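You operate a simulated robot arm through the tools that you are given. There is no shell and no other tool. Be economical: measure what you need, move in short steps, check, and stop when the job is done.

The job below is to be done with a simulated robot arm. You get a single attempt, and the scene is never put back.

TASK
Close down: wipe the board smear, lock the gate, clear the scale, switch off.
Fine: the table pad does the wiping and goes back to its spot; wing nut tight; the drip cup goes to the table head; scale dark; nothing strikes the scale's glass plate.

It is judged by the outcome, as a careful person would: the job done as asked, and still so three seconds after it is handed in. It fails if anything else is knocked over, pushed out of place, dropped, spilled or broken.

THE ROBOT
A 6-joint arm with a two-finger parallel gripper, fixed in place. Base frame: the origin is at the foot of the arm, x ahead of it, y to its left, z up. Lengths are in m, angles in degrees, forces in N, time in s.
With the tool pointing down near the work surface it reaches from about 0.3 to 0.74 m from the base axis. Its first joint turns from -66.0 to 66.0 degrees. Payload 2.45 kg.
The TCP is the grasp point between the finger pads, 0.024 m short of the fingertips. In the tool frame z runs along the fingers and y along their closing line. Largest opening 0.068 m; finger width 0.017, thickness 0.01; the body of the gripper, 0.04 by 0.07 m, starts 0.041 m behind the TCP.
Orientation is that of the tool frame in the base frame, as a unit quaternion [w, x, y, z]. With the fingers straight down and closing along the base's y, the tool's x points along the base's -x, its y along +y and its z along -z.

THE INTERFACE
- The arm moves only by the tool drive_tool. Its argument "moves" is a list of rows, each an object of numbers (a shift or turn left out is 0, a gripper value left out holds the last): "dx", "dy", "dz": the shift along the tool's x, y, z in units of 30 mm (1.0 is 30 mm); "wx", "wy", "wz": the turn, a rotation vector about the tool's x, y, z in units of 5 degrees (1.0 is 5 degrees); "fingers": the finger opening in m, from 0 to 0.068. In form: [{"dx": .., "dy": .., "dz": .., "wx": .., "wy": .., "wz": .., "fingers": ..}, ...]. A call has 1 to 12 rows; each row shifts and turns the commanded pose from where the row before left it, along the tool's axes as they then stand. A call with a number of a shift or a turn outside -1 to 1 is refused whole. Rows are played at 5 a second. More than 0.05 m and 8.6 degrees between two rows, or a gripper value outside its range, and nothing of the call is played. A pose out of reach is approached as far as the arm can. The call stops where the force on the tool passes 50 N (or 10 N more than at its start, if that is more) or the arm is blocked; 0.2 s more then pass. Each finger travels about 0.108 m/s and halts on what it meets, pressing with about 25 N; the grip force reading is that of the motor and also rises with nothing between the fingers. The clock runs only during rows and for 0.2 s after the last one: add rows that do not move to give the fingers time. The reply holds the time, the measured pose of the TCP, the force on the tool along the base axes, the opening and the grip force, in the units named above and with some noise.
- Cameras (640 x 400 px; columns grow to the right, rows downward): "scene" is fixed at [0.1462, 0.4068, 1.4479]; the picture's right is [-0.90, -0.44, 0.00], its down [-0.32, 0.65, -0.69] and it looks along [0.30, -0.62, -0.73] (base axes); focal length 214 px, centre (320, 200). "wrist" rides on the gripper at [-0.032, 0, -0.039] in the tool frame; the picture's right is [0.00, -1.00, 0.00], its down [0.97, 0.00, -0.24] and it looks along [0.24, 0.00, 0.97] (tool axes); focal length 218 px, centre (320, 200). There is no depth. A picture from a camera that has moved, and an enlarged one, comes with that camera's place and axes in the base frame and with its lens.
- grab_frame(camera): a new picture of that camera. The clock stands still meanwhile.
- zoom(camera, box): a new picture of the part [left, top, right, bottom] of that camera's present view, enlarged. The clock stands still meanwhile.
- sign_off(): hands the job in; it is judged then, once.

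Work in short steps. Places have to be worked out from the pictures, the camera data and where the tool is seen: move nearer, look again, correct. Check each grasp and each placing, and mend what went wrong. You have 120 turns and 68 pictures in all, those below and enlarged ones among them. Open the gripper and draw the arm clear of the work before you hand the job in, unless the task says otherwise; then end with one line.

The tools are called after "Call:" as a command line: name --argument value ..., lists and objects as JSON in quotes. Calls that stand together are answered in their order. drive_tool: Moves the arm, as the interface text tells. Its arguments: {"type":"object","properties":{"moves":{"type":"array","items":{"type":"object","properties":{"dx":{"type":"number"},"dy":{"type":"number"},"dz":{"type":"number"},"wx":{"type":"number"},"wy":{"type":"number"},"wz":{"type":"number"},"fingers":{"type":"number"}}}}},"required":["moves"]} The other tools are called the same way: grab_frame (camera) takes a picture; zoom (camera, box) takes an enlarged picture of a part of a camera's view; sign_off () hands the job in.

At the start:

```text
time: 0.0
tool_pos: [0.4349, -0.0063, 1.2116]
orientation: [0.0, 0.0, 1.0, -0.001]
force: [0.2, 0.8, -0.2]
finger_gap: 0.0682
grip_force: 0.1
```

scene: 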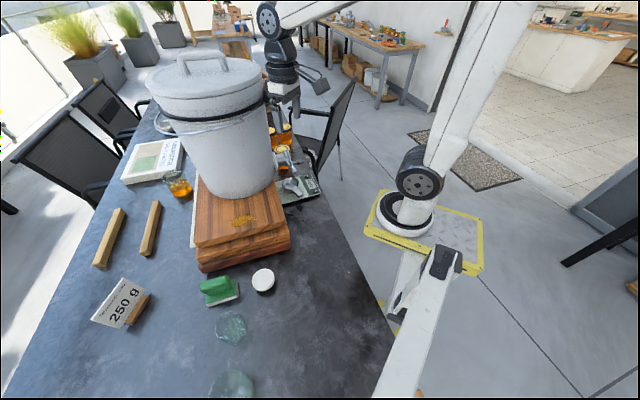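
wrist: 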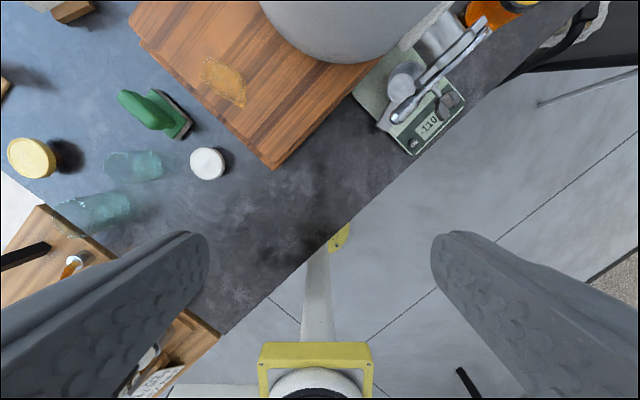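

I'll begin with enlarged views of the work area to identify the items.

Call:
zoom --camera "scene" --box '[80, 120, 340, 283]'

Call:
zoom --camera "wrist" --box '[320, 0, 560, 150]'

Call:
zoom --camera "wrist" --box '[0, 0, 320, 200]'

Call:
zoom --camera "wrist" --box '[0, 180, 320, 400]'

```text
2.45 times, centred on (210, 202) of scene
camera zoom: at [0.1462, 0.4068, 1.4479], right [-0.9, -0.44, 0.0], down [-0.32, 0.65, -0.69], along [0.3, -0.62, -0.73], focal length 526 px, centre (590, 196)
```

zoom: 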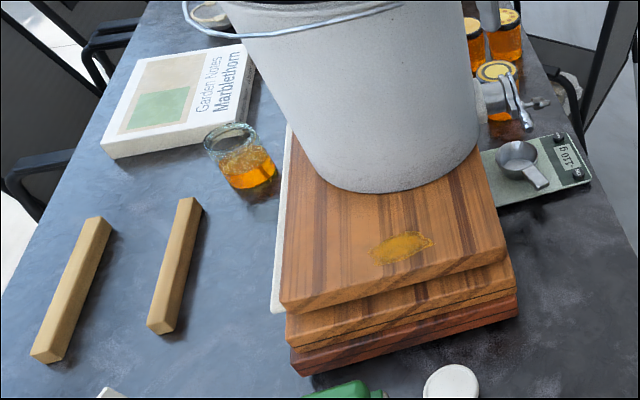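

```text
2.67 times, centred on (440, 75) of wrist
camera zoom: at [0.4676, -0.006, 1.2508], right [0.0, -1.0, 0.0], down [-0.97, 0.0, 0.24], along [-0.24, 0.0, -0.97], focal length 582 px, centre (0, 533)
```

zoom: 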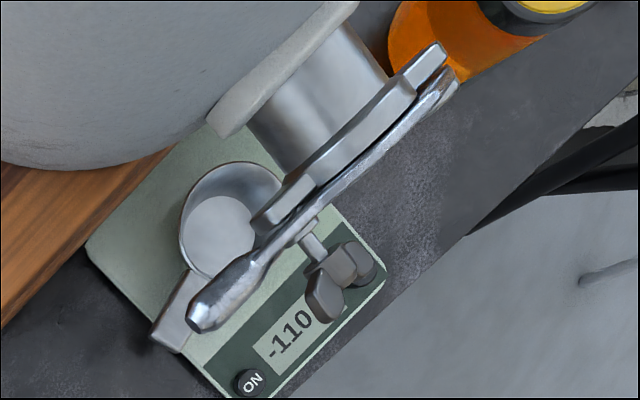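

```text
2.00 times, centred on (160, 100) of wrist
camera zoom: at [0.4676, -0.006, 1.2508], right [0.0, -1.0, 0.0], down [-0.97, 0.0, 0.24], along [-0.24, 0.0, -0.97], focal length 436 px, centre (640, 400)
```

zoom: 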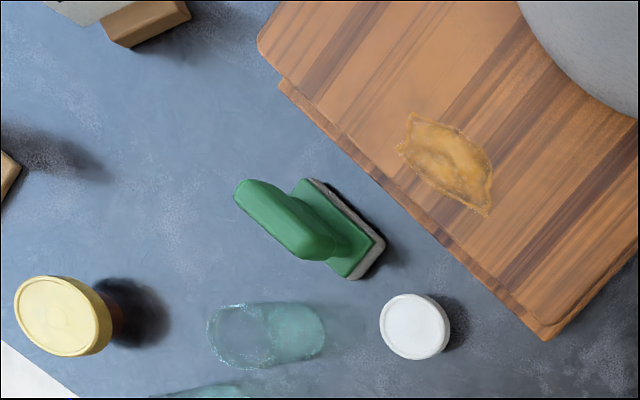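

```text
1.82 times, centred on (160, 290) of wrist
camera zoom: at [0.4676, -0.006, 1.2508], right [0.0, -1.0, 0.0], down [-0.97, 0.0, 0.24], along [-0.24, 0.0, -0.97], focal length 397 px, centre (611, 36)
```

zoom: 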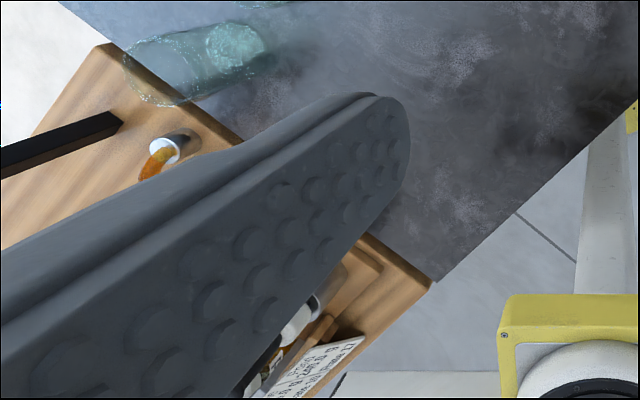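

The gate and scale are on the right (−y), and the pad, lid and jars are on the left. I move left to see the table's near end and its notes.

Call:
drive_tool --moves '[{"dy": 1}, {"dy": 1}, {"dy": 1}, {"dy": 1}, {"dy": 1}, {"dy": 1}, {"dy": 1}, {"dy": 1}, {"dy": 1}, {"dy": 1}]'

Call:
grab_frame --camera "wrist"

```text
time: 2.2
tool_pos: [0.4359, 0.2946, 1.2122]
orientation: [-0.001, 0.0, 1.0, -0.001]
force: [-0.5, 0.1, -0.7]
finger_gap: 0.0678
grip_force: 0.0
```

```text
61 pictures are left
camera wrist: at [0.4682, 0.2959, 1.2511], right [0.0, -1.0, 0.0], down [-0.97, 0.0, 0.24], along [-0.24, 0.0, -0.97], focal length 218 px, centre (320, 200)
```

wrist: 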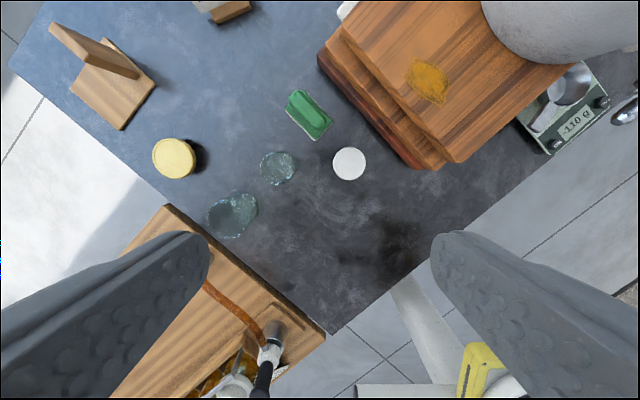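

There's a wooden stand near the table's end and a side table below it. I zoom in on both for lettering.

Call:
zoom --camera "wrist" --box '[0, 0, 320, 200]'

Call:
zoom --camera "wrist" --box '[140, 240, 396, 400]'

Call:
zoom --camera "scene" --box '[0, 240, 256, 400]'

```text
2.00 times, centred on (160, 100) of wrist
camera zoom: at [0.4682, 0.2959, 1.2511], right [0.0, -1.0, 0.0], down [-0.97, 0.0, 0.24], along [-0.24, 0.0, -0.97], focal length 436 px, centre (640, 400)
```

zoom: 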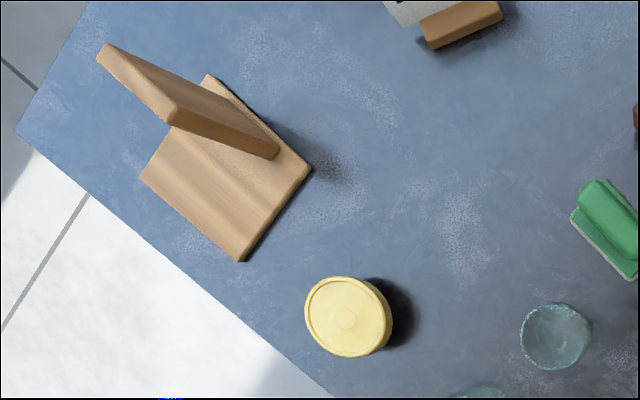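

```text
2.50 times, centred on (268, 320) of wrist
camera zoom: at [0.4682, 0.2959, 1.2511], right [0.0, -1.0, 0.0], down [-0.97, 0.0, 0.24], along [-0.24, 0.0, -0.97], focal length 546 px, centre (450, -100)
```

zoom: 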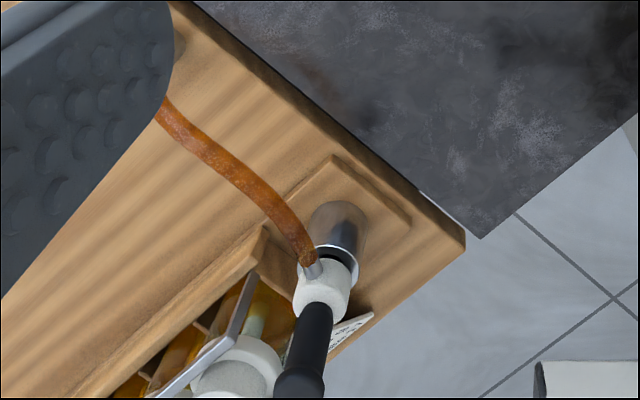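

```text
2.50 times, centred on (128, 320) of scene
camera zoom: at [0.1462, 0.4068, 1.4479], right [-0.9, -0.44, 0.0], down [-0.32, 0.65, -0.69], along [0.3, -0.62, -0.73], focal length 536 px, centre (800, -100)
```

zoom: 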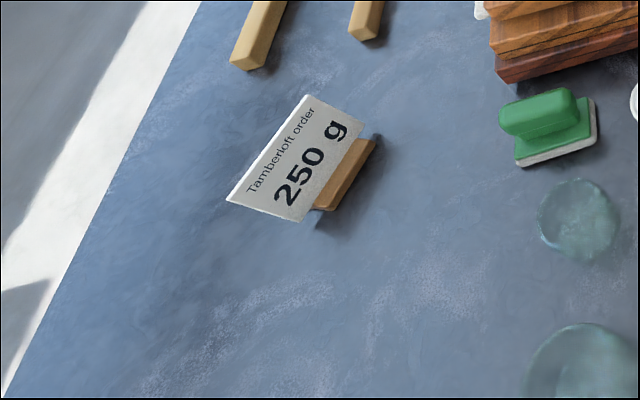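

The stand at the end of the table may carry a label, so I move nearer to it and look again.

Call:
drive_tool --moves '[{"dy": 1}, {"dy": 1}, {"dy": 1}, {"dy": 1}, {"dy": 1}, {"dy": 1, "wx": -1}, {"dy": 1, "wx": -1}, {"wx": -1}, {"wx": -1}]'

Call:
grab_frame --camera "wrist"

Call:
grab_frame --camera "scene"

```text
time: 4.2
tool_pos: [0.4364, 0.5042, 1.2155]
orientation: [0.0, 0.0, 0.985, 0.174]
force: [0.2, -0.3, 1.0]
finger_gap: 0.068
grip_force: 0.1
```

```text
57 pictures are left
camera wrist: at [0.4673, 0.4909, 1.2516], right [0.0, -0.94, -0.34], down [-0.97, -0.08, 0.23], along [-0.24, 0.33, -0.91], focal length 218 px, centre (320, 200)
```

wrist: 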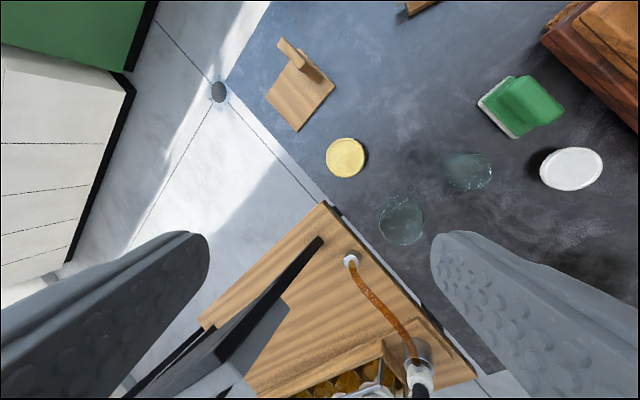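

```text
56 pictures are left
```

scene: 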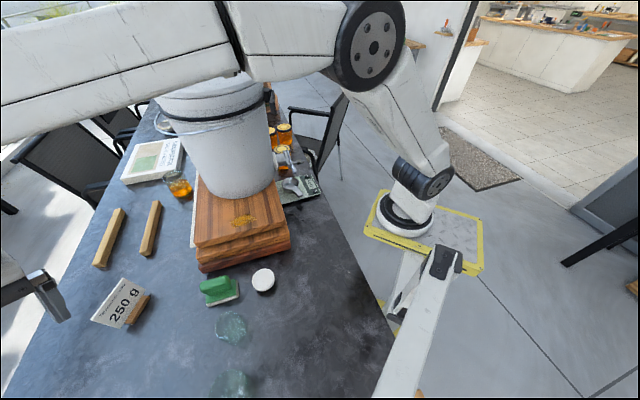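

I zoom in on the stand from this angle.

Call:
zoom --camera "wrist" --box '[220, 10, 380, 190]'

Call:
zoom --camera "wrist" --box '[300, 210, 500, 400]'

```text
2.22 times, centred on (300, 100) of wrist
camera zoom: at [0.4673, 0.4909, 1.2516], right [0.0, -0.94, -0.34], down [-0.97, -0.08, 0.23], along [-0.24, 0.33, -0.91], focal length 485 px, centre (364, 422)
```

zoom: 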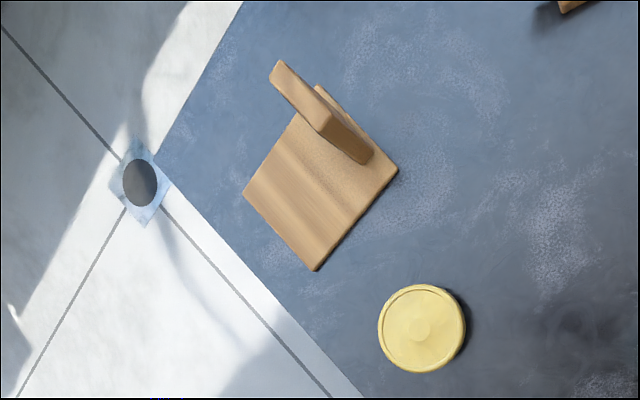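

```text
2.11 times, centred on (400, 305) of wrist
camera zoom: at [0.4673, 0.4909, 1.2516], right [0.0, -0.94, -0.34], down [-0.97, -0.08, 0.23], along [-0.24, 0.33, -0.91], focal length 460 px, centre (152, -21)
```

zoom: 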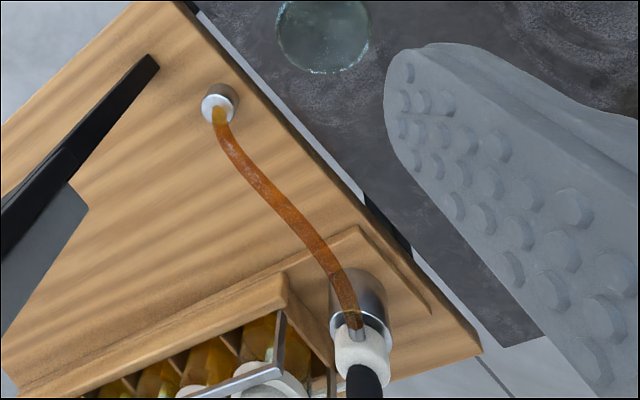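

The stand is blank, so I read "table head" as this reachable end, beside the side table. I now head for the pad, which I estimate at (0.535, 0.318) with its handle top near z 0.82. I level the tool, come above it and turn 45° to match.

Call:
drive_tool --moves '[{"wx": 1, "dy": -1}, {"wx": 1, "dy": -1}, {"wx": 1, "dy": -1}, {"wx": 1, "dy": -1}, {"dy": -1, "dx": -1, "wz": -1}]'

```text
time: 5.4
tool_pos: [0.4644, 0.3558, 1.1881]
orientation: [0.0, -0.044, 0.999, -0.001]
force: [-0.2, -0.8, 0.5]
finger_gap: 0.0679
grip_force: 0.0
```

I finish the turn, descend to about z 1.0 over the pad, and look.

Call:
drive_tool --moves '[{"wz": -1, "dz": 0.8}, {"wz": -1, "dz": 0.8}, {"wz": -1, "dz": 0.8}, {"wz": -1, "dz": 0.8}, {"wz": -1, "dz": 0.8}, {"wz": -1, "dz": 0.8}, {"wz": -1, "dz": 0.8}, {"wz": -1, "dz": 0.8}, {"dx": -0.4, "dy": -0.9}, {"dx": -0.38, "dy": -0.8}, {"dy": -0.8}]'

Call:
grab_frame --camera "wrist"

```text
time: 7.8
tool_pos: [0.5336, 0.3195, 0.9979]
orientation: [0.0, -0.383, 0.924, 0.0]
force: [-0.4, -0.3, 0.0]
finger_gap: 0.0679
grip_force: 0.1
```

```text
53 pictures are left
camera wrist: at [0.5573, 0.343, 1.0364], right [0.71, -0.71, 0.0], down [-0.69, -0.69, 0.24], along [-0.17, -0.17, -0.97], focal length 218 px, centre (320, 200)
```

wrist: 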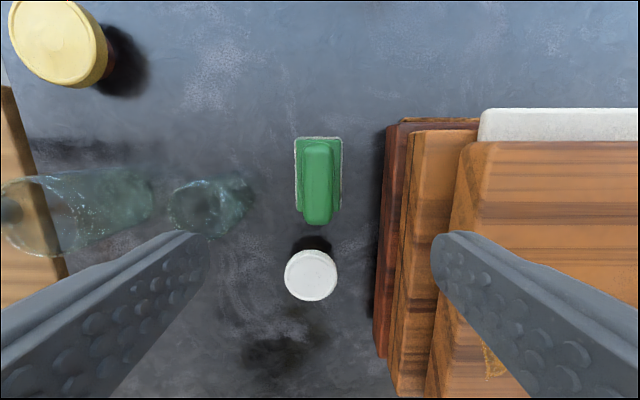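

The pad lines up with the tool's closing axis, about 5 mm off along tool x. I descend to z ≈ 0.84 and check before gripping.

Call:
drive_tool --moves '[{"dx": 0.15, "dz": 1}, {"dz": 1}, {"dz": 1}, {"dz": 1}, {"dz": 1}, {"dz": 0.3}]'

Call:
grab_frame --camera "wrist"

Call:
zoom --camera "scene" --box '[130, 210, 330, 335]'

```text
time: 9.2
tool_pos: [0.5317, 0.3185, 0.8385]
orientation: [-0.001, -0.382, 0.924, 0.001]
force: [0.1, -0.4, -0.3]
finger_gap: 0.068
grip_force: 0.1
```

```text
52 pictures are left
camera wrist: at [0.5537, 0.3412, 0.8764], right [0.71, -0.71, 0.0], down [-0.69, -0.69, 0.24], along [-0.17, -0.17, -0.97], focal length 218 px, centre (320, 200)
```

wrist: 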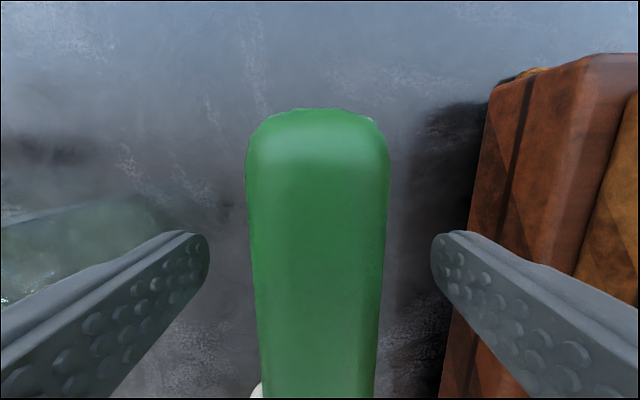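

```text
3.20 times, centred on (230, 272) of scene
camera zoom: at [0.1462, 0.4068, 1.4479], right [-0.9, -0.44, 0.0], down [-0.32, 0.65, -0.69], along [0.3, -0.62, -0.73], focal length 686 px, centre (608, -32)
```

zoom: 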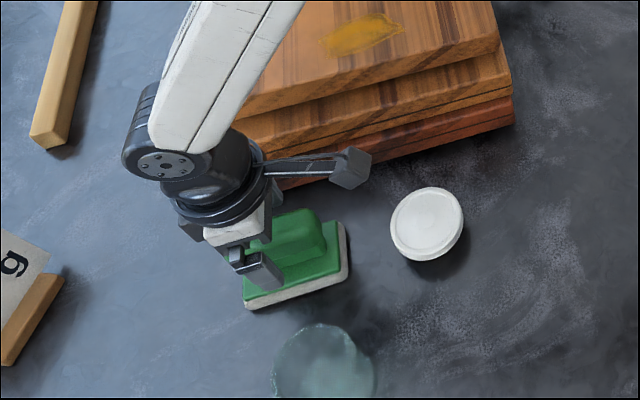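

The handle, about 34 mm wide with its top near z 0.82, sits centred between the fingers. I descend to TCP z ≈ 0.806 and close.

Call:
drive_tool --moves '[{"dz": 0.6}, {"dz": 0.5}, {"fingers": 0.04}, {"fingers": 0.02}, {"fingers": 0.02}, {"fingers": 0.02}]'

```text
time: 10.6
tool_pos: [0.5318, 0.3172, 0.8042]
orientation: [0.0, -0.382, 0.924, -0.001]
force: [-0.3, 0.0, 0.0]
finger_gap: 0.0295
grip_force: 24.8
```

The fingers hold the handle at 29.5 mm. The pad's home is TCP (0.532, 0.317, 0.804) at 45°. I lift.

Call:
drive_tool --moves '[{"dz": -0.5, "fingers": 0.015}, {"dz": -1}, {"dz": -1}, {"dz": -1}, {"dz": -1}, {"dz": -1}]'

Call:
grab_frame --camera "wrist"

Call:
grab_frame --camera "scene"

```text
time: 12.0
tool_pos: [0.533, 0.3186, 0.9704]
orientation: [0.001, -0.383, 0.924, 0.0]
force: [0.1, 0.4, 0.1]
finger_gap: 0.015
grip_force: 0.0
```

```text
50 pictures are left
camera wrist: at [0.5552, 0.3411, 1.0088], right [0.71, -0.71, 0.0], down [-0.69, -0.69, 0.24], along [-0.17, -0.17, -0.97], focal length 218 px, centre (320, 200)
```

wrist: 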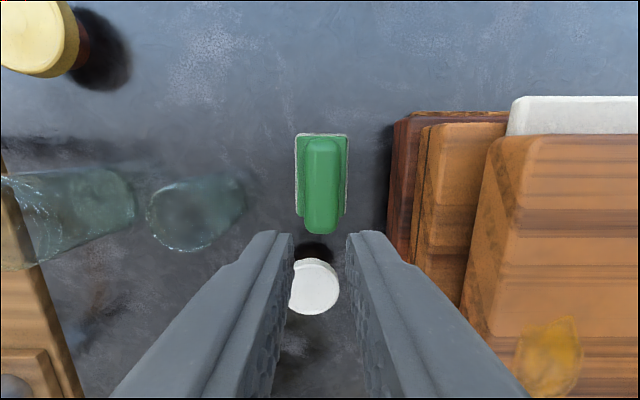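

```text
49 pictures are left
```

scene: 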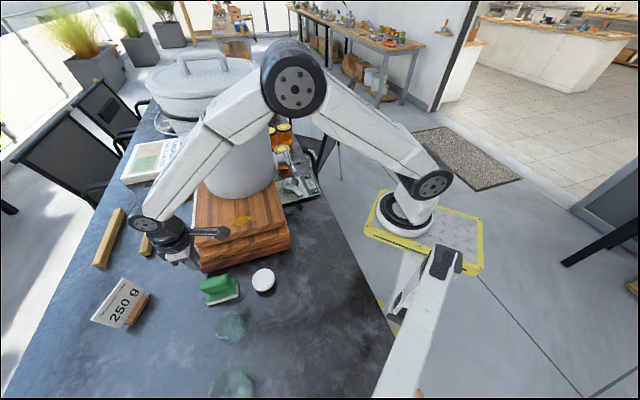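

The fingers slid off, since the gap went to the commanded 15 mm, and the pad still sits in place. I look closely at the handle's shape.

Call:
zoom --camera "wrist" --box '[260, 110, 388, 250]'

Call:
zoom --camera "scene" --box '[185, 260, 281, 320]'

```text
2.86 times, centred on (324, 180) of wrist
camera zoom: at [0.5552, 0.3411, 1.0088], right [0.71, -0.71, 0.0], down [-0.69, -0.69, 0.24], along [-0.17, -0.17, -0.97], focal length 624 px, centre (309, 257)
```

zoom: 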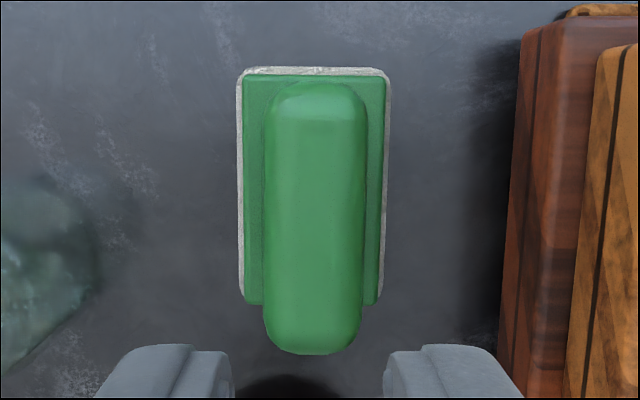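

```text
6.67 times, centred on (233, 290) of scene
camera zoom: at [0.1462, 0.4068, 1.4479], right [-0.9, -0.44, 0.0], down [-0.32, 0.65, -0.69], along [0.3, -0.62, -0.73], focal length 1430 px, centre (900, -400)
```

zoom: 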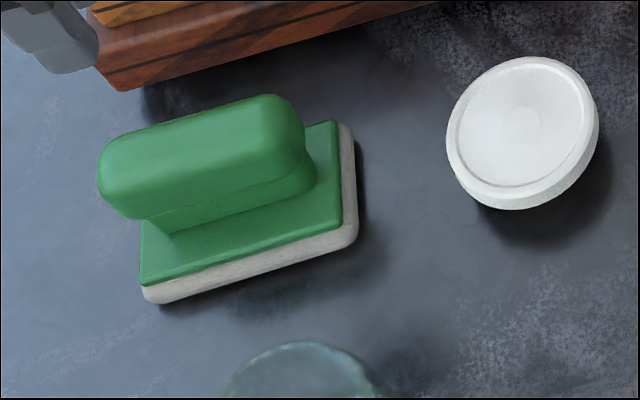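

The handle has a rounded bulge above a narrower waist. I try again a little lower, squeeze fully, and lift slowly while watching the gap.

Call:
drive_tool --moves '[{"fingers": 0.06, "dz": 0.5}, {"fingers": 0.064, "dz": 0.5}, {"dz": 1}, {"dz": 1}, {"dz": 1}, {"dz": 1}, {"dz": 0.5}, {"dz": 0.25}]'

Call:
drive_tool --moves '[{"fingers": 0.03}, {"fingers": 0.0}, {"fingers": 0.0}, {"fingers": 0.0}]'

```text
time: 13.8
tool_pos: [0.5332, 0.317, 0.801]
orientation: [0.002, -0.383, 0.924, 0.001]
force: [-13.5, -10.9, 36.3]
finger_gap: 0.0638
grip_force: 0.0
```

```text
time: 14.8
tool_pos: [0.5332, 0.3178, 0.8007]
orientation: [0.004, -0.382, 0.924, 0.0]
force: [-1.4, -10.6, 38.6]
finger_gap: 0.0295
grip_force: 24.7
```

The tips touch the pad base at TCP z 0.801, with about 37 N downward. I relieve that and lift in small steps, watching gap and grip force.

Call:
drive_tool --moves '[{"dz": -0.1}, {"dz": -0.1}, {"dz": -0.1}]'

```text
time: 15.6
tool_pos: [0.5311, 0.317, 0.8047]
orientation: [-0.001, -0.382, 0.924, -0.001]
force: [0.0, 0.3, -0.9]
finger_gap: 0.0295
grip_force: 25.0
```

Call:
drive_tool --moves '[{"dz": -0.2}, {"dz": -0.2}, {"dz": -0.2}, {"dz": -0.2}]'

Call:
zoom --camera "scene" --box '[170, 225, 298, 305]'

```text
time: 16.6
tool_pos: [0.5319, 0.3171, 0.8306]
orientation: [-0.001, -0.383, 0.924, 0.0]
force: [-0.5, -0.5, -0.5]
finger_gap: 0.0296
grip_force: 25.1
```

```text
5.00 times, centred on (234, 265) of scene
camera zoom: at [0.1462, 0.4068, 1.4479], right [-0.9, -0.44, 0.0], down [-0.32, 0.65, -0.69], along [0.3, -0.62, -0.73], focal length 1072 px, centre (750, -125)
```

zoom: 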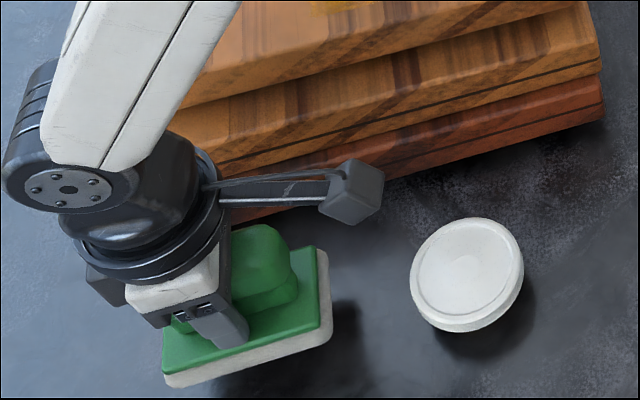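

The pad is lifted this time, with its shadow detached and the gap still 29.6 mm. I continue up gently to z ≈ 0.98.

Call:
drive_tool --moves '[{"dz": -0.3}, {"dz": -0.4}, {"dz": -0.4}, {"dz": -0.5}, {"dz": -0.5}, {"dz": -0.5}, {"dz": -0.5}, {"dz": -0.5}, {"dz": -0.5}, {"dz": -0.5}, {"dz": -0.4}]'

Call:
grab_frame --camera "wrist"

```text
time: 19.0
tool_pos: [0.5317, 0.3175, 0.9792]
orientation: [-0.001, -0.383, 0.924, -0.001]
force: [0.1, 0.4, -0.6]
finger_gap: 0.0295
grip_force: 24.9
```

```text
45 pictures are left
camera wrist: at [0.5545, 0.3402, 1.0188], right [0.71, -0.71, 0.0], down [-0.69, -0.69, 0.24], along [-0.17, -0.17, -0.97], focal length 218 px, centre (320, 200)
```

wrist: 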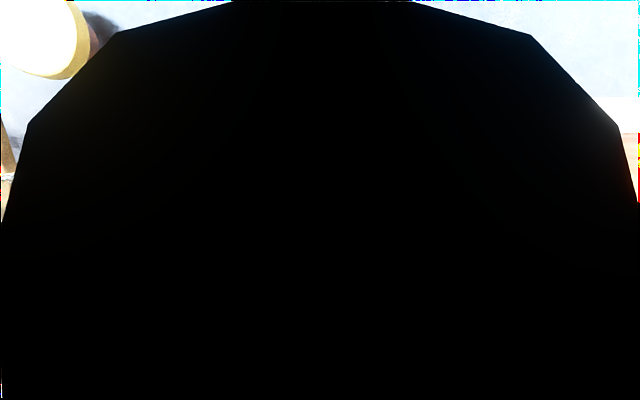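

The pad now blocks the wrist camera, so I check the hold with the scene camera.

Call:
zoom --camera "scene" --box '[120, 170, 312, 290]'

```text
3.33 times, centred on (216, 230) of scene
camera zoom: at [0.1462, 0.4068, 1.4479], right [-0.9, -0.44, 0.0], down [-0.32, 0.65, -0.69], along [0.3, -0.62, -0.73], focal length 715 px, centre (667, 100)
```

zoom: 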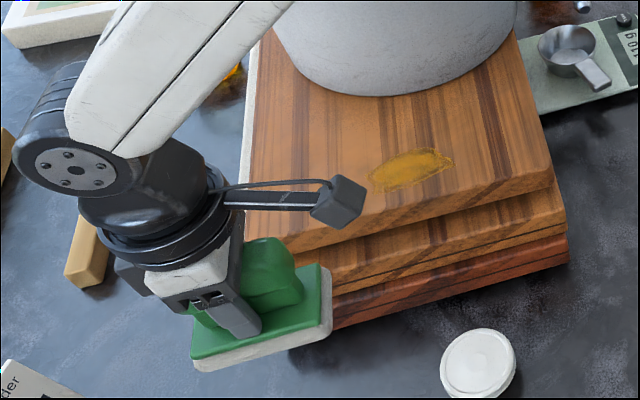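

The pad is held level. The smear is at about (0.563, 0.132) with the board top near z 0.89. I move over it at this height, a little short of the bucket side.

Call:
drive_tool --moves '[{"dy": -0.8, "dx": 0.5}, {"dy": -0.8, "dx": 0.6}, {"dy": -0.8, "dx": 0.6}, {"dy": -0.8, "dx": 0.6}, {"dy": -0.8, "dx": 0.6}, {"dy": -0.7, "dx": 0.6}]'

Call:
zoom --camera "scene" --box '[140, 140, 332, 260]'

```text
time: 20.4
tool_pos: [0.5565, 0.1426, 0.9805]
orientation: [-0.001, -0.382, 0.924, 0.0]
force: [-0.4, 0.7, -1.1]
finger_gap: 0.0295
grip_force: 24.6
```

```text
3.33 times, centred on (236, 200) of scene
camera zoom: at [0.1462, 0.4068, 1.4479], right [-0.9, -0.44, 0.0], down [-0.32, 0.65, -0.69], along [0.3, -0.62, -0.73], focal length 715 px, centre (600, 200)
```

zoom: 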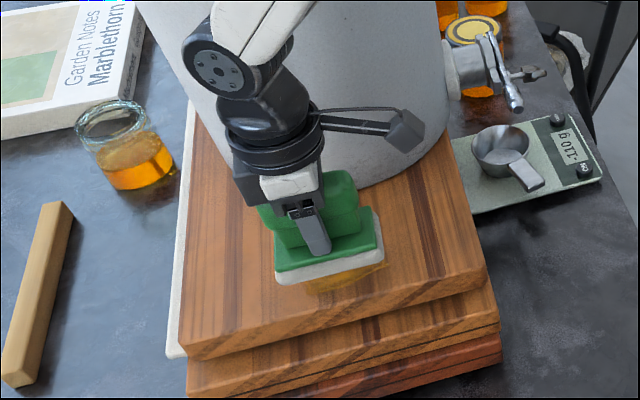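

The pad hovers just above the smear. I lower in small steps until contact.

Call:
drive_tool --moves '[{"dz": 0.3}, {"dz": 0.3}, {"dz": 0.2}, {"dz": 0.15}, {"dz": 0.1}]'

```text
time: 21.6
tool_pos: [0.5575, 0.1441, 0.9487]
orientation: [0.0, -0.383, 0.924, 0.0]
force: [-0.4, -0.1, 0.0]
finger_gap: 0.0293
grip_force: 25.3
```

Call:
drive_tool --moves '[{"dz": 0.1}, {"dz": 0.1}, {"dz": 0.1}]'

```text
time: 22.4
tool_pos: [0.5591, 0.1434, 0.9454]
orientation: [0.003, -0.383, 0.924, 0.0]
force: [-1.5, -0.1, 5.3]
finger_gap: 0.0297
grip_force: 25.0
stopped in row 3: the force on the tool passed its limit (the readings are from after the stop); the commanded pose is now the measured one
```

Contact is at TCP z 0.945, with about 5 N now. I make wiping strokes across the smear.

Call:
drive_tool --moves '[{"dz": 0.03, "dx": 0.4}, {"dx": 0.4}, {"dx": 0.4}, {"dx": -0.4, "dy": -0.2}, {"dx": -0.4}, {"dx": -0.4}, {"dx": -0.4}, {"dx": -0.4}, {"dx": 0.4}, {"dx": 0.4}, {"dx": 0.4}, {"dx": 0.4}]'

Call:
zoom --camera "scene" --box '[140, 140, 332, 260]'

```text
time: 25.0
tool_pos: [0.5492, 0.1246, 0.9442]
orientation: [0.006, -0.382, 0.924, -0.001]
force: [9.5, 10.3, 26.3]
finger_gap: 0.0295
grip_force: 25.4
```

```text
3.33 times, centred on (236, 200) of scene
camera zoom: at [0.146, 0.407, 1.4479], right [-0.9, -0.44, 0.0], down [-0.32, 0.65, -0.69], along [0.3, -0.62, -0.73], focal length 715 px, centre (600, 200)
```

zoom: 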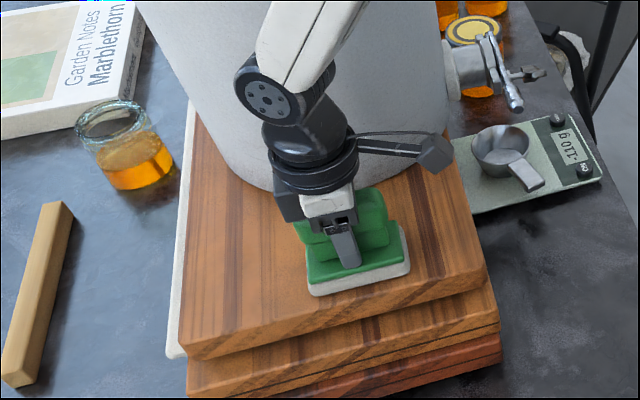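

No smear shows outside the pad. I stroke again, stepped sideways on both sides, then lift to check.

Call:
drive_tool --moves '[{"dx": 0.3, "dz": -0.03}, {"dy": -0.4}, {"dx": -0.5}, {"dx": -0.5}, {"dx": -0.5}, {"dy": 0.5}, {"dx": 0.5}, {"dx": 0.5}, {"dx": 0.5}, {"dx": -0.5}, {"dx": -0.5}, {"dz": -0.3}]'

Call:
drive_tool --moves '[{"dz": -0.5}, {"dz": -0.4}, {"dy": 0.8, "dx": -0.4}, {"dy": 0.8, "dx": -0.4}, {"dy": 0.8, "dx": -0.4}]'

Call:
zoom --camera "scene" --box '[140, 150, 332, 270]'

```text
time: 27.6
tool_pos: [0.5586, 0.1403, 0.9543]
orientation: [0.001, -0.382, 0.924, 0.0]
force: [-0.1, -0.7, 0.1]
finger_gap: 0.0296
grip_force: 24.7
```

```text
time: 28.8
tool_pos: [0.5329, 0.2159, 0.9805]
orientation: [0.002, -0.383, 0.924, 0.0]
force: [0.0, -0.3, -0.8]
finger_gap: 0.0296
grip_force: 24.9
```

```text
3.33 times, centred on (236, 210) of scene
camera zoom: at [0.1463, 0.4068, 1.4479], right [-0.9, -0.44, 0.0], down [-0.32, 0.65, -0.69], along [0.3, -0.62, -0.73], focal length 715 px, centre (600, 167)
```

zoom: 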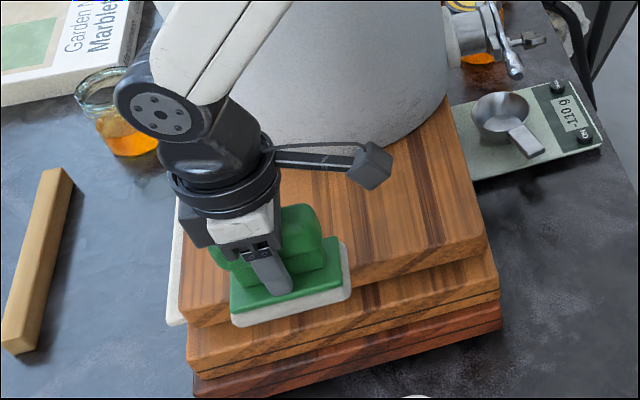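

The board looks clean. I carry the pad back over its spot at (0.532, 0.3175), still high.

Call:
drive_tool --moves '[{"dy": 0.8, "dx": -0.8}, {"dy": 0.8, "dx": -0.8}, {"dy": 0.81, "dx": -0.76}, {}]'

```text
time: 29.8
tool_pos: [0.5317, 0.3174, 0.9795]
orientation: [0.001, -0.382, 0.924, -0.001]
force: [-0.1, 0.1, -0.7]
finger_gap: 0.0294
grip_force: 24.7
```

I'm on the spot, so I lower the pad to its original height.

Call:
drive_tool --moves '[{"dz": 0.8}, {"dz": 0.8}, {"dz": 0.8}, {"dz": 0.8}, {"dz": 0.8}, {"dz": 0.8}, {"dz": 0.5}, {"dz": 0.3}, {"dz": 0.1}]'

```text
time: 31.8
tool_pos: [0.5312, 0.3169, 0.8105]
orientation: [0.002, -0.382, 0.924, 0.0]
force: [-0.1, -0.6, -0.5]
finger_gap: 0.0295
grip_force: 25.2
```

Call:
drive_tool --moves '[{"dz": 0.1}, {"dz": 0.1}]'

```text
time: 32.4
tool_pos: [0.532, 0.3174, 0.8039]
orientation: [0.002, -0.383, 0.924, 0.0]
force: [0.3, -0.3, -2.2]
finger_gap: 0.0297
grip_force: 25.2
```

The grasp was made at TCP z 0.801, so I go down the last 3 mm and release.

Call:
drive_tool --moves '[{"dz": 0.06}, {"dz": 0.04}]'

```text
time: 33.0
tool_pos: [0.533, 0.3179, 0.801]
orientation: [0.002, -0.383, 0.924, 0.0]
force: [-2.4, -2.2, 4.8]
finger_gap: 0.0293
grip_force: 24.9
```

Contact shows about 5 N. I open, wait, and rise slowly.

Call:
drive_tool --moves '[{"fingers": 0.045}, {"fingers": 0.062}, {"fingers": 0.062}, {"dz": -0.3}, {"dz": -0.5}, {"dz": -1}, {"dz": -1}, {"dz": -1}, {"dz": -1}, {"dz": -1}, {"dz": -1}]'

Call:
grab_frame --camera "wrist"

```text
time: 35.4
tool_pos: [0.5342, 0.3173, 1.0035]
orientation: [0.002, -0.383, 0.924, 0.0]
force: [-0.2, 0.2, 0.3]
finger_gap: 0.0623
grip_force: 0.1
```

```text
40 pictures are left
camera wrist: at [0.5559, 0.3403, 1.0433], right [0.71, -0.71, 0.0], down [-0.69, -0.69, 0.24], along [-0.17, -0.17, -0.97], focal length 218 px, centre (320, 200)
```

wrist: 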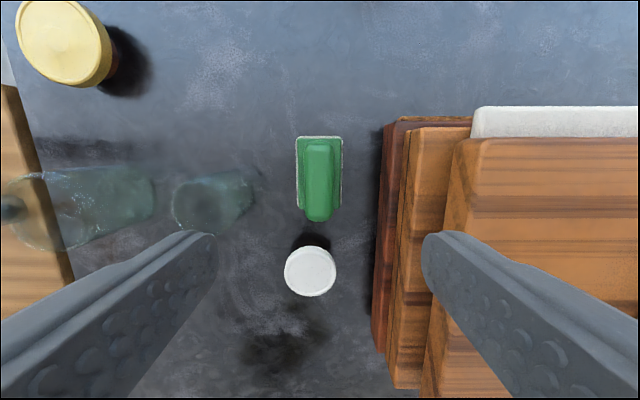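

The pad is back exactly where it was. Next is the gate, with the wing nut estimated at (0.522, −0.18, 0.93). I raise and swing round in front of the bucket to look.

Call:
drive_tool --moves '[{"dz": -1, "dx": 1}, {"dz": -1, "dx": 1}, {"dz": -1, "dx": 1}, {"dz": -0.7, "dx": 1}, {"dx": 1}, {"dx": 1, "dy": -1}, {"dx": 1, "dy": -1}, {"dx": 1, "dy": -1}, {"dx": 1, "dy": -1}, {"dx": 1, "dy": -1}, {"dx": 1, "dy": -1}, {"dx": 1, "dy": -1}]'

Call:
drive_tool --moves '[{"dx": 1, "dy": -1}, {"dx": 1, "dy": -1}]'

Call:
grab_frame --camera "wrist"

```text
time: 38.0
tool_pos: [0.4251, -0.0851, 1.1131]
orientation: [0.002, -0.383, 0.924, 0.001]
force: [-0.3, -0.1, 0.4]
finger_gap: 0.062
grip_force: 0.0
```

```text
time: 38.6
tool_pos: [0.4257, -0.1708, 1.1141]
orientation: [0.002, -0.384, 0.923, 0.0]
force: [-0.4, -0.6, 0.7]
finger_gap: 0.0621
grip_force: 0.0
```

```text
39 pictures are left
camera wrist: at [0.4482, -0.1478, 1.1519], right [0.71, -0.71, 0.0], down [-0.69, -0.69, 0.24], along [-0.17, -0.17, -0.97], focal length 218 px, centre (320, 200)
```

wrist: 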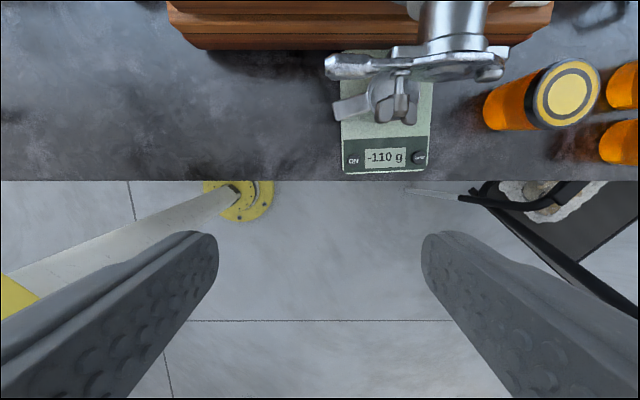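

The view is square to the gate. I zoom in on the gate and scale.

Call:
zoom --camera "wrist" --box '[290, 0, 530, 180]'

Call:
zoom --camera "scene" --box '[255, 135, 335, 205]'

```text
2.22 times, centred on (410, 90) of wrist
camera zoom: at [0.4482, -0.1478, 1.1519], right [0.71, -0.71, 0.0], down [-0.69, -0.69, 0.24], along [-0.17, -0.17, -0.97], focal length 485 px, centre (120, 444)
```

zoom: 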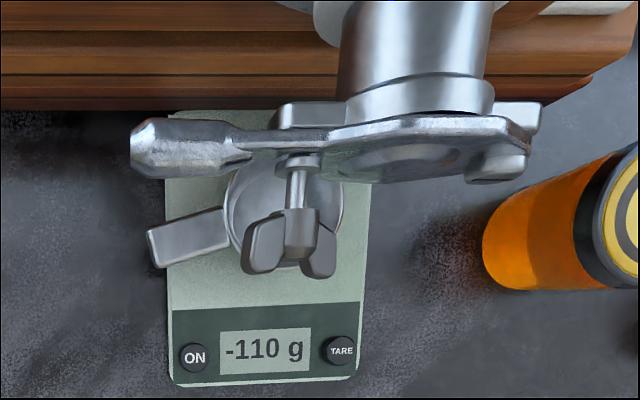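

```text
5.71 times, centred on (295, 170) of scene
camera zoom: at [0.1462, 0.4068, 1.4479], right [-0.9, -0.44, 0.0], down [-0.32, 0.65, -0.69], along [0.3, -0.62, -0.73], focal length 1226 px, centre (463, 371)
```

zoom: 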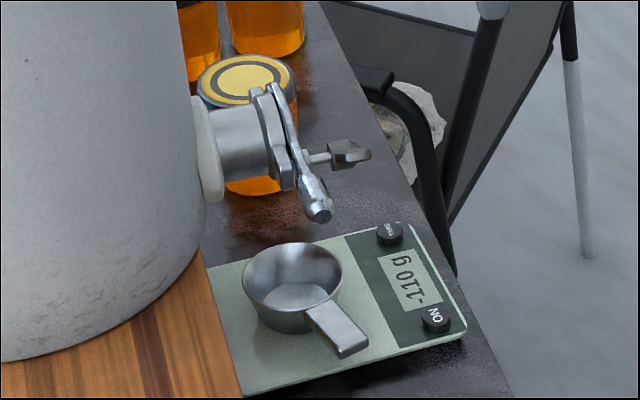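

The nut sits loose on a stud facing the robot's right side (−x, −y), so it must be gripped from the front with a level tool. I tilt 45° while shifting sideways, then look.

Call:
drive_tool --moves '[{"wy": -1, "dy": -0.28}, {"wy": -1, "dy": -0.28}, {"wy": -1, "dy": -0.28}, {"wy": -1, "dy": -0.28}, {"wy": -1, "dy": -0.28}, {"wy": -1, "dy": -0.28}, {"wy": -1, "dy": -0.28}, {"wy": -1, "dy": -0.28}, {"wy": -1, "dy": -0.28}]'

Call:
grab_frame --camera "wrist"

```text
time: 40.6
tool_pos: [0.4779, -0.2232, 1.1136]
orientation: [0.355, -0.353, 0.853, 0.147]
force: [0.1, 0.3, 0.4]
finger_gap: 0.0623
grip_force: 0.0
```

```text
36 pictures are left
camera wrist: at [0.4748, -0.2276, 1.1641], right [0.71, -0.71, 0.0], down [-0.6, -0.6, -0.52], along [0.37, 0.37, -0.85], focal length 218 px, centre (320, 200)
```

wrist: 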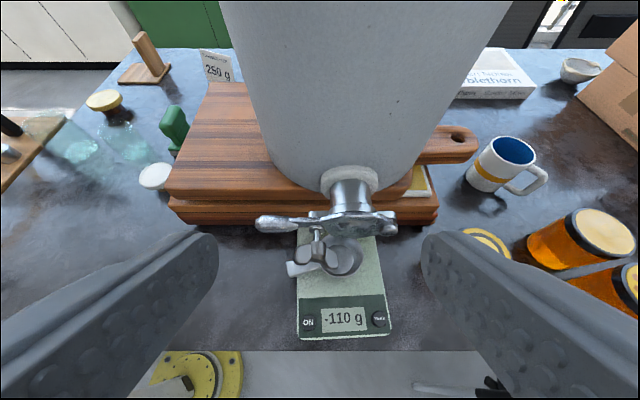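

The board is visibly clean, and the nut projects to about (0.525, −0.175, 0.93). I finish tilting to horizontal here, still well above the gate.

Call:
drive_tool --moves '[{"wy": -1}, {"wy": -1}, {"wy": -1}, {"wy": -1}, {"wy": -1}, {"wy": -1}, {"wy": -1}, {"wy": -1}, {"wy": -1}, {"dz": -0.7}]'

```text
time: 42.8
tool_pos: [0.4637, -0.2399, 1.1157]
orientation: [0.654, -0.271, 0.652, 0.271]
force: [0.2, 0.4, 0.0]
finger_gap: 0.062
grip_force: 0.0
```

The horizontal pose is reachable. I lower to z ≈ 0.98 and look at the nut from the front.

Call:
drive_tool --moves '[{"dx": 1}, {"dx": 1}, {"dx": 1}, {"dx": 1}, {"dx": 0.5}]'

Call:
grab_frame --camera "wrist"

```text
time: 44.0
tool_pos: [0.4647, -0.2388, 0.9804]
orientation: [0.654, -0.272, 0.652, 0.271]
force: [0.0, 0.2, -1.3]
finger_gap: 0.0619
grip_force: 0.1
```

```text
35 pictures are left
camera wrist: at [0.437, -0.2661, 1.012], right [0.71, -0.71, 0.0], down [-0.17, -0.17, -0.97], along [0.69, 0.69, -0.24], focal length 218 px, centre (320, 200)
```

wrist: 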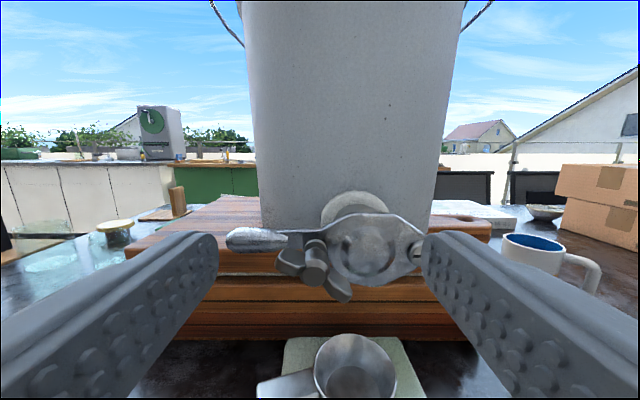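

Call:
zoom --camera "wrist" --box '[216, 180, 440, 320]'

```text
2.86 times, centred on (328, 250) of wrist
camera zoom: at [0.437, -0.2661, 1.012], right [0.71, -0.71, 0.0], down [-0.17, -0.17, -0.97], along [0.69, 0.69, -0.24], focal length 624 px, centre (297, 57)
```

zoom: 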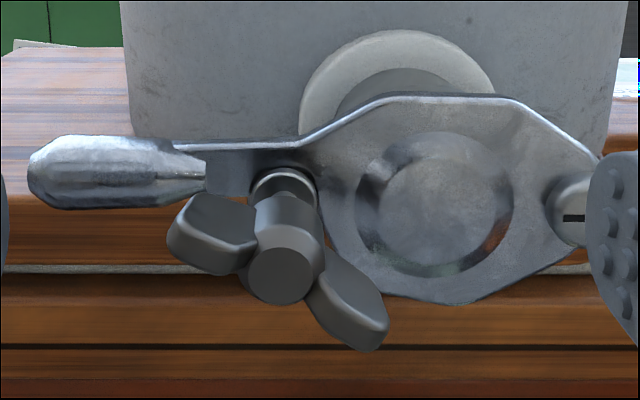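

The gate plate covers the outlet, so the gate is shut but unlocked, with the nut at about z 0.928, lateral 0.493, forward 0.25. The wings run from upper left to lower right, spanning about 56 mm. I'll straddle the hub with the fingers half-open (34 mm) and push the wings clockwise. First I check the arm's clearance.

Call:
grab_frame --camera "scene"

```text
33 pictures are left
```

scene: 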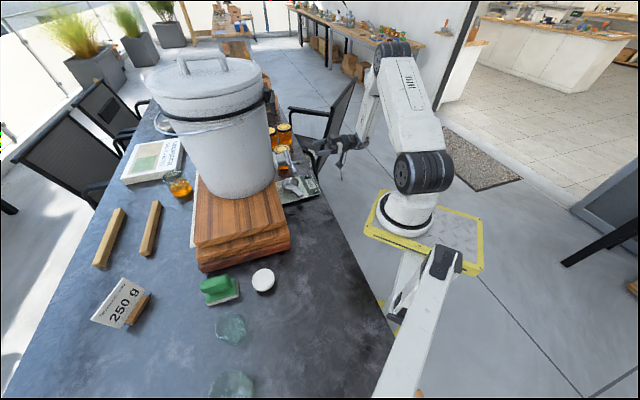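

The arm is clear of everything. I lower to the nut's axis, narrow the fingers, and pre-turn counter-clockwise by 65°, staying back from the nut.

Call:
drive_tool --moves '[{"dx": 0.9, "dy": 0.13, "fingers": 0.034}, {"dx": 0.84}]'

Call:
drive_tool --moves '[{"wz": -1}, {"wz": -1}, {"wz": -1}, {"wz": -1}, {"wz": -1}, {"wz": -1}, {"wz": -1}, {"wz": -1}, {"wz": -1}, {"wz": -1}, {"wz": -1}, {"wz": -1}]'

Call:
grab_frame --camera "wrist"

```text
time: 44.6
tool_pos: [0.4628, -0.2351, 0.927]
orientation: [0.655, -0.271, 0.652, 0.27]
force: [-0.2, 0.8, -0.7]
finger_gap: 0.0341
grip_force: 0.0
```

```text
time: 47.2
tool_pos: [0.5802, -0.3986, 0.9555]
orientation: [0.702, -0.561, 0.428, -0.092]
force: [0.9, 0.3, 0.4]
finger_gap: 0.0342
grip_force: 0.0
out of reach, approached as far as the arm can: row 2, 3, 4, 5, 6, 7, 8, 9, 10, 11
```

```text
32 pictures are left
camera wrist: at [0.5328, -0.4075, 0.9709], right [0.35, -0.35, 0.87], down [0.43, -0.76, -0.48], along [0.83, 0.54, -0.12], focal length 218 px, centre (320, 200)
```

wrist: 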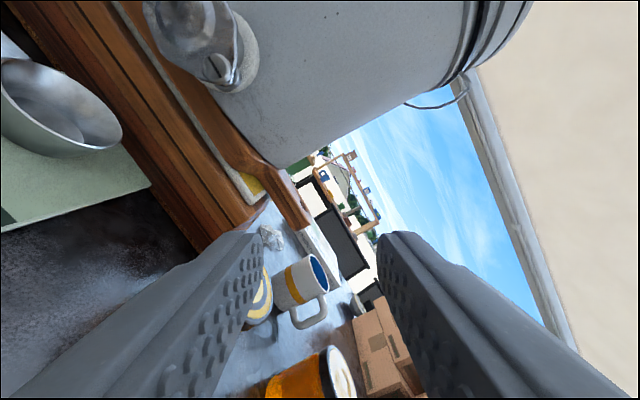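

A joint limit made the arm wander sideways. I reverse the turn along the same path to get back.

Call:
drive_tool --moves '[{"wz": 1}, {"wz": 1}, {"wz": 1}, {"wz": 1}]'

```text
time: 48.2
tool_pos: [0.5802, -0.3996, 0.9542]
orientation: [0.708, -0.477, 0.52, 0.031]
force: [-0.3, 0.0, 0.5]
finger_gap: 0.034
grip_force: 0.1
```

The commanded pose is now the offset one, about 0.2 m to the right and still clear of everything. I undo the remaining roll and slide back left in front of the nut.

Call:
drive_tool --moves '[{"wz": 1}, {"wz": 1}, {"wz": 1}, {"wz": 1}, {"wz": 1}, {"wz": 1}, {"wz": 1}, {"wz": 1}]'

Call:
drive_tool --moves '[{"dy": 1}, {"dy": 1}, {"dy": 1}, {"dy": 1}, {"dy": 1}, {"dy": 1}, {"dy": 0.67}]'

```text
time: 50.0
tool_pos: [0.5793, -0.3991, 0.9552]
orientation: [0.655, -0.269, 0.652, 0.271]
force: [-0.2, -0.5, 0.0]
finger_gap: 0.034
grip_force: 0.0
```

```text
time: 51.6
tool_pos: [0.438, -0.2581, 0.9558]
orientation: [0.654, -0.272, 0.652, 0.271]
force: [-0.1, 0.0, 0.2]
finger_gap: 0.0341
grip_force: 0.0
out of reach, approached as far as the arm can: row 1
```

I'm back in front at f 0.127, lateral 0.492. Now I test the clockwise roll range while standing off.

Call:
drive_tool --moves '[{"wz": 1}, {"wz": 1}, {"wz": 1}, {"wz": 1}, {"wz": 1}, {"wz": 1}]'

Call:
drive_tool --moves '[{"wz": 1}, {"wz": 1}, {"wz": 1}, {"wz": 1}, {"wz": 1}, {"wz": 1}, {"wz": 1}, {"wz": 1}, {"wz": 1}]'

```text
time: 53.0
tool_pos: [0.4385, -0.2585, 0.9551]
orientation: [0.562, -0.093, 0.7, 0.431]
force: [0.1, 0.0, 0.0]
finger_gap: 0.0339
grip_force: 0.0
```

```text
time: 55.0
tool_pos: [0.4377, -0.2577, 0.9548]
orientation: [0.354, 0.182, 0.682, 0.614]
force: [0.1, -0.5, -0.4]
finger_gap: 0.0338
grip_force: 0.1
```

75° clockwise works, which puts the fingers between the wings. I lower to the nut's height and check alignment before advancing.

Call:
drive_tool --moves '[{"dx": 0.23, "dy": -0.87}, {"dz": 0.7}]'

Call:
grab_frame --camera "wrist"

```text
time: 55.6
tool_pos: [0.4522, -0.2415, 0.9291]
orientation: [0.356, 0.182, 0.682, 0.612]
force: [0.6, 0.2, 0.0]
finger_gap: 0.034
grip_force: 0.0
```

```text
31 pictures are left
camera wrist: at [0.4465, -0.2918, 0.9363], right [0.19, -0.18, -0.97], down [-0.83, 0.49, -0.25], along [0.52, 0.85, -0.06], focal length 218 px, centre (320, 200)
```

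wrist: 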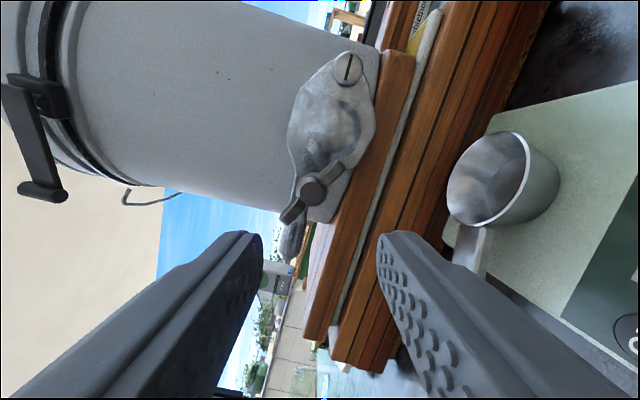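

The nut is about 5 mm up and 4 mm right of the tool axis. I correct that and advance to just short of the nut.

Call:
drive_tool --moves '[{"dx": -0.17, "dy": 0.15, "dz": 0.8}, {"dz": 0.8}]'

Call:
grab_frame --camera "wrist"

```text
time: 56.2
tool_pos: [0.4899, -0.2121, 0.9352]
orientation: [0.355, 0.181, 0.682, 0.613]
force: [-0.4, 0.0, 0.5]
finger_gap: 0.0341
grip_force: 0.0
```

```text
30 pictures are left
camera wrist: at [0.4841, -0.261, 0.9421], right [0.19, -0.18, -0.97], down [-0.83, 0.49, -0.25], along [0.52, 0.85, -0.06], focal length 218 px, centre (320, 200)
```

wrist: 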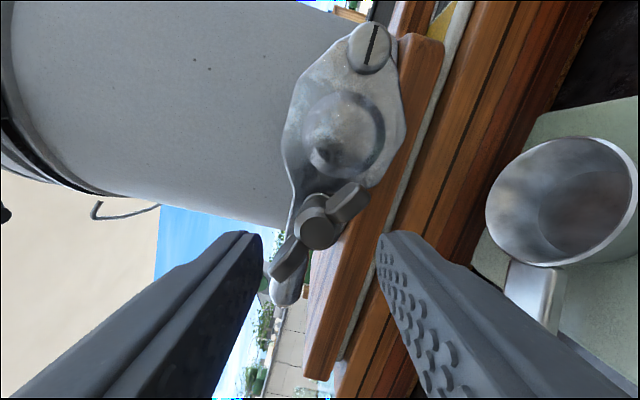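

I'm well aligned now. I roll another 15° for wing clearance and advance 30 mm so the fingers straddle the hub.

Call:
drive_tool --moves '[{"wz": 1}, {"wz": 1}, {"wz": 1}, {"dz": 0.4}, {"dz": 0.4}, {"dz": 0.2}]'

Call:
grab_frame --camera "wrist"

```text
time: 57.6
tool_pos: [0.5113, -0.1904, 0.934]
orientation: [0.271, 0.271, 0.653, 0.654]
force: [-0.4, -0.4, 0.8]
finger_gap: 0.034
grip_force: 0.0
```

```text
29 pictures are left
camera wrist: at [0.5064, -0.2404, 0.9339], right [0.0, 0.0, -1.0], down [-0.86, 0.52, 0.0], along [0.52, 0.86, 0.0], focal length 218 px, centre (320, 200)
```

wrist: 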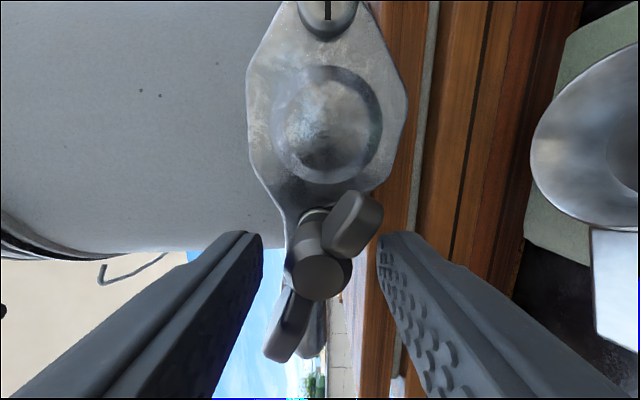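

The fingertips straddle the hub between the wings. I advance 4 mm more and turn clockwise, watching for contact.

Call:
drive_tool --moves '[{"dz": 0.13}, {"wz": 1}, {"wz": 1}, {"wz": 1}, {"wz": 1}, {"wz": 1}, {"wz": 1}, {"wz": 1}, {"wz": 1}]'

Call:
drive_tool --moves '[{"wz": 1}, {"wz": 1}, {"wz": 1}, {"wz": 1}, {"wz": 1}, {"wz": 1}, {"wz": 1}, {"wz": 1}, {"wz": 1}, {"wz": 1}]'

Call:
grab_frame --camera "wrist"

```text
time: 59.6
tool_pos: [0.5132, -0.1871, 0.9341]
orientation: [0.031, 0.477, 0.521, 0.708]
force: [-0.3, 0.3, 0.2]
finger_gap: 0.034
grip_force: 0.1
```

```text
time: 61.8
tool_pos: [0.5134, -0.189, 0.9347]
orientation: [-0.271, 0.652, 0.269, 0.655]
force: [0.3, 0.7, -0.1]
finger_gap: 0.0345
grip_force: 0.7
```

```text
28 pictures are left
camera wrist: at [0.4859, -0.2152, 0.9013], right [-0.71, 0.71, 0.0], down [-0.17, -0.17, 0.97], along [0.69, 0.69, 0.24], focal length 218 px, centre (320, 200)
```

wrist: 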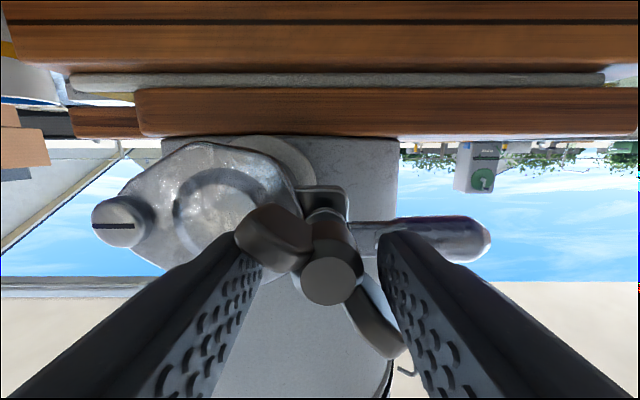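

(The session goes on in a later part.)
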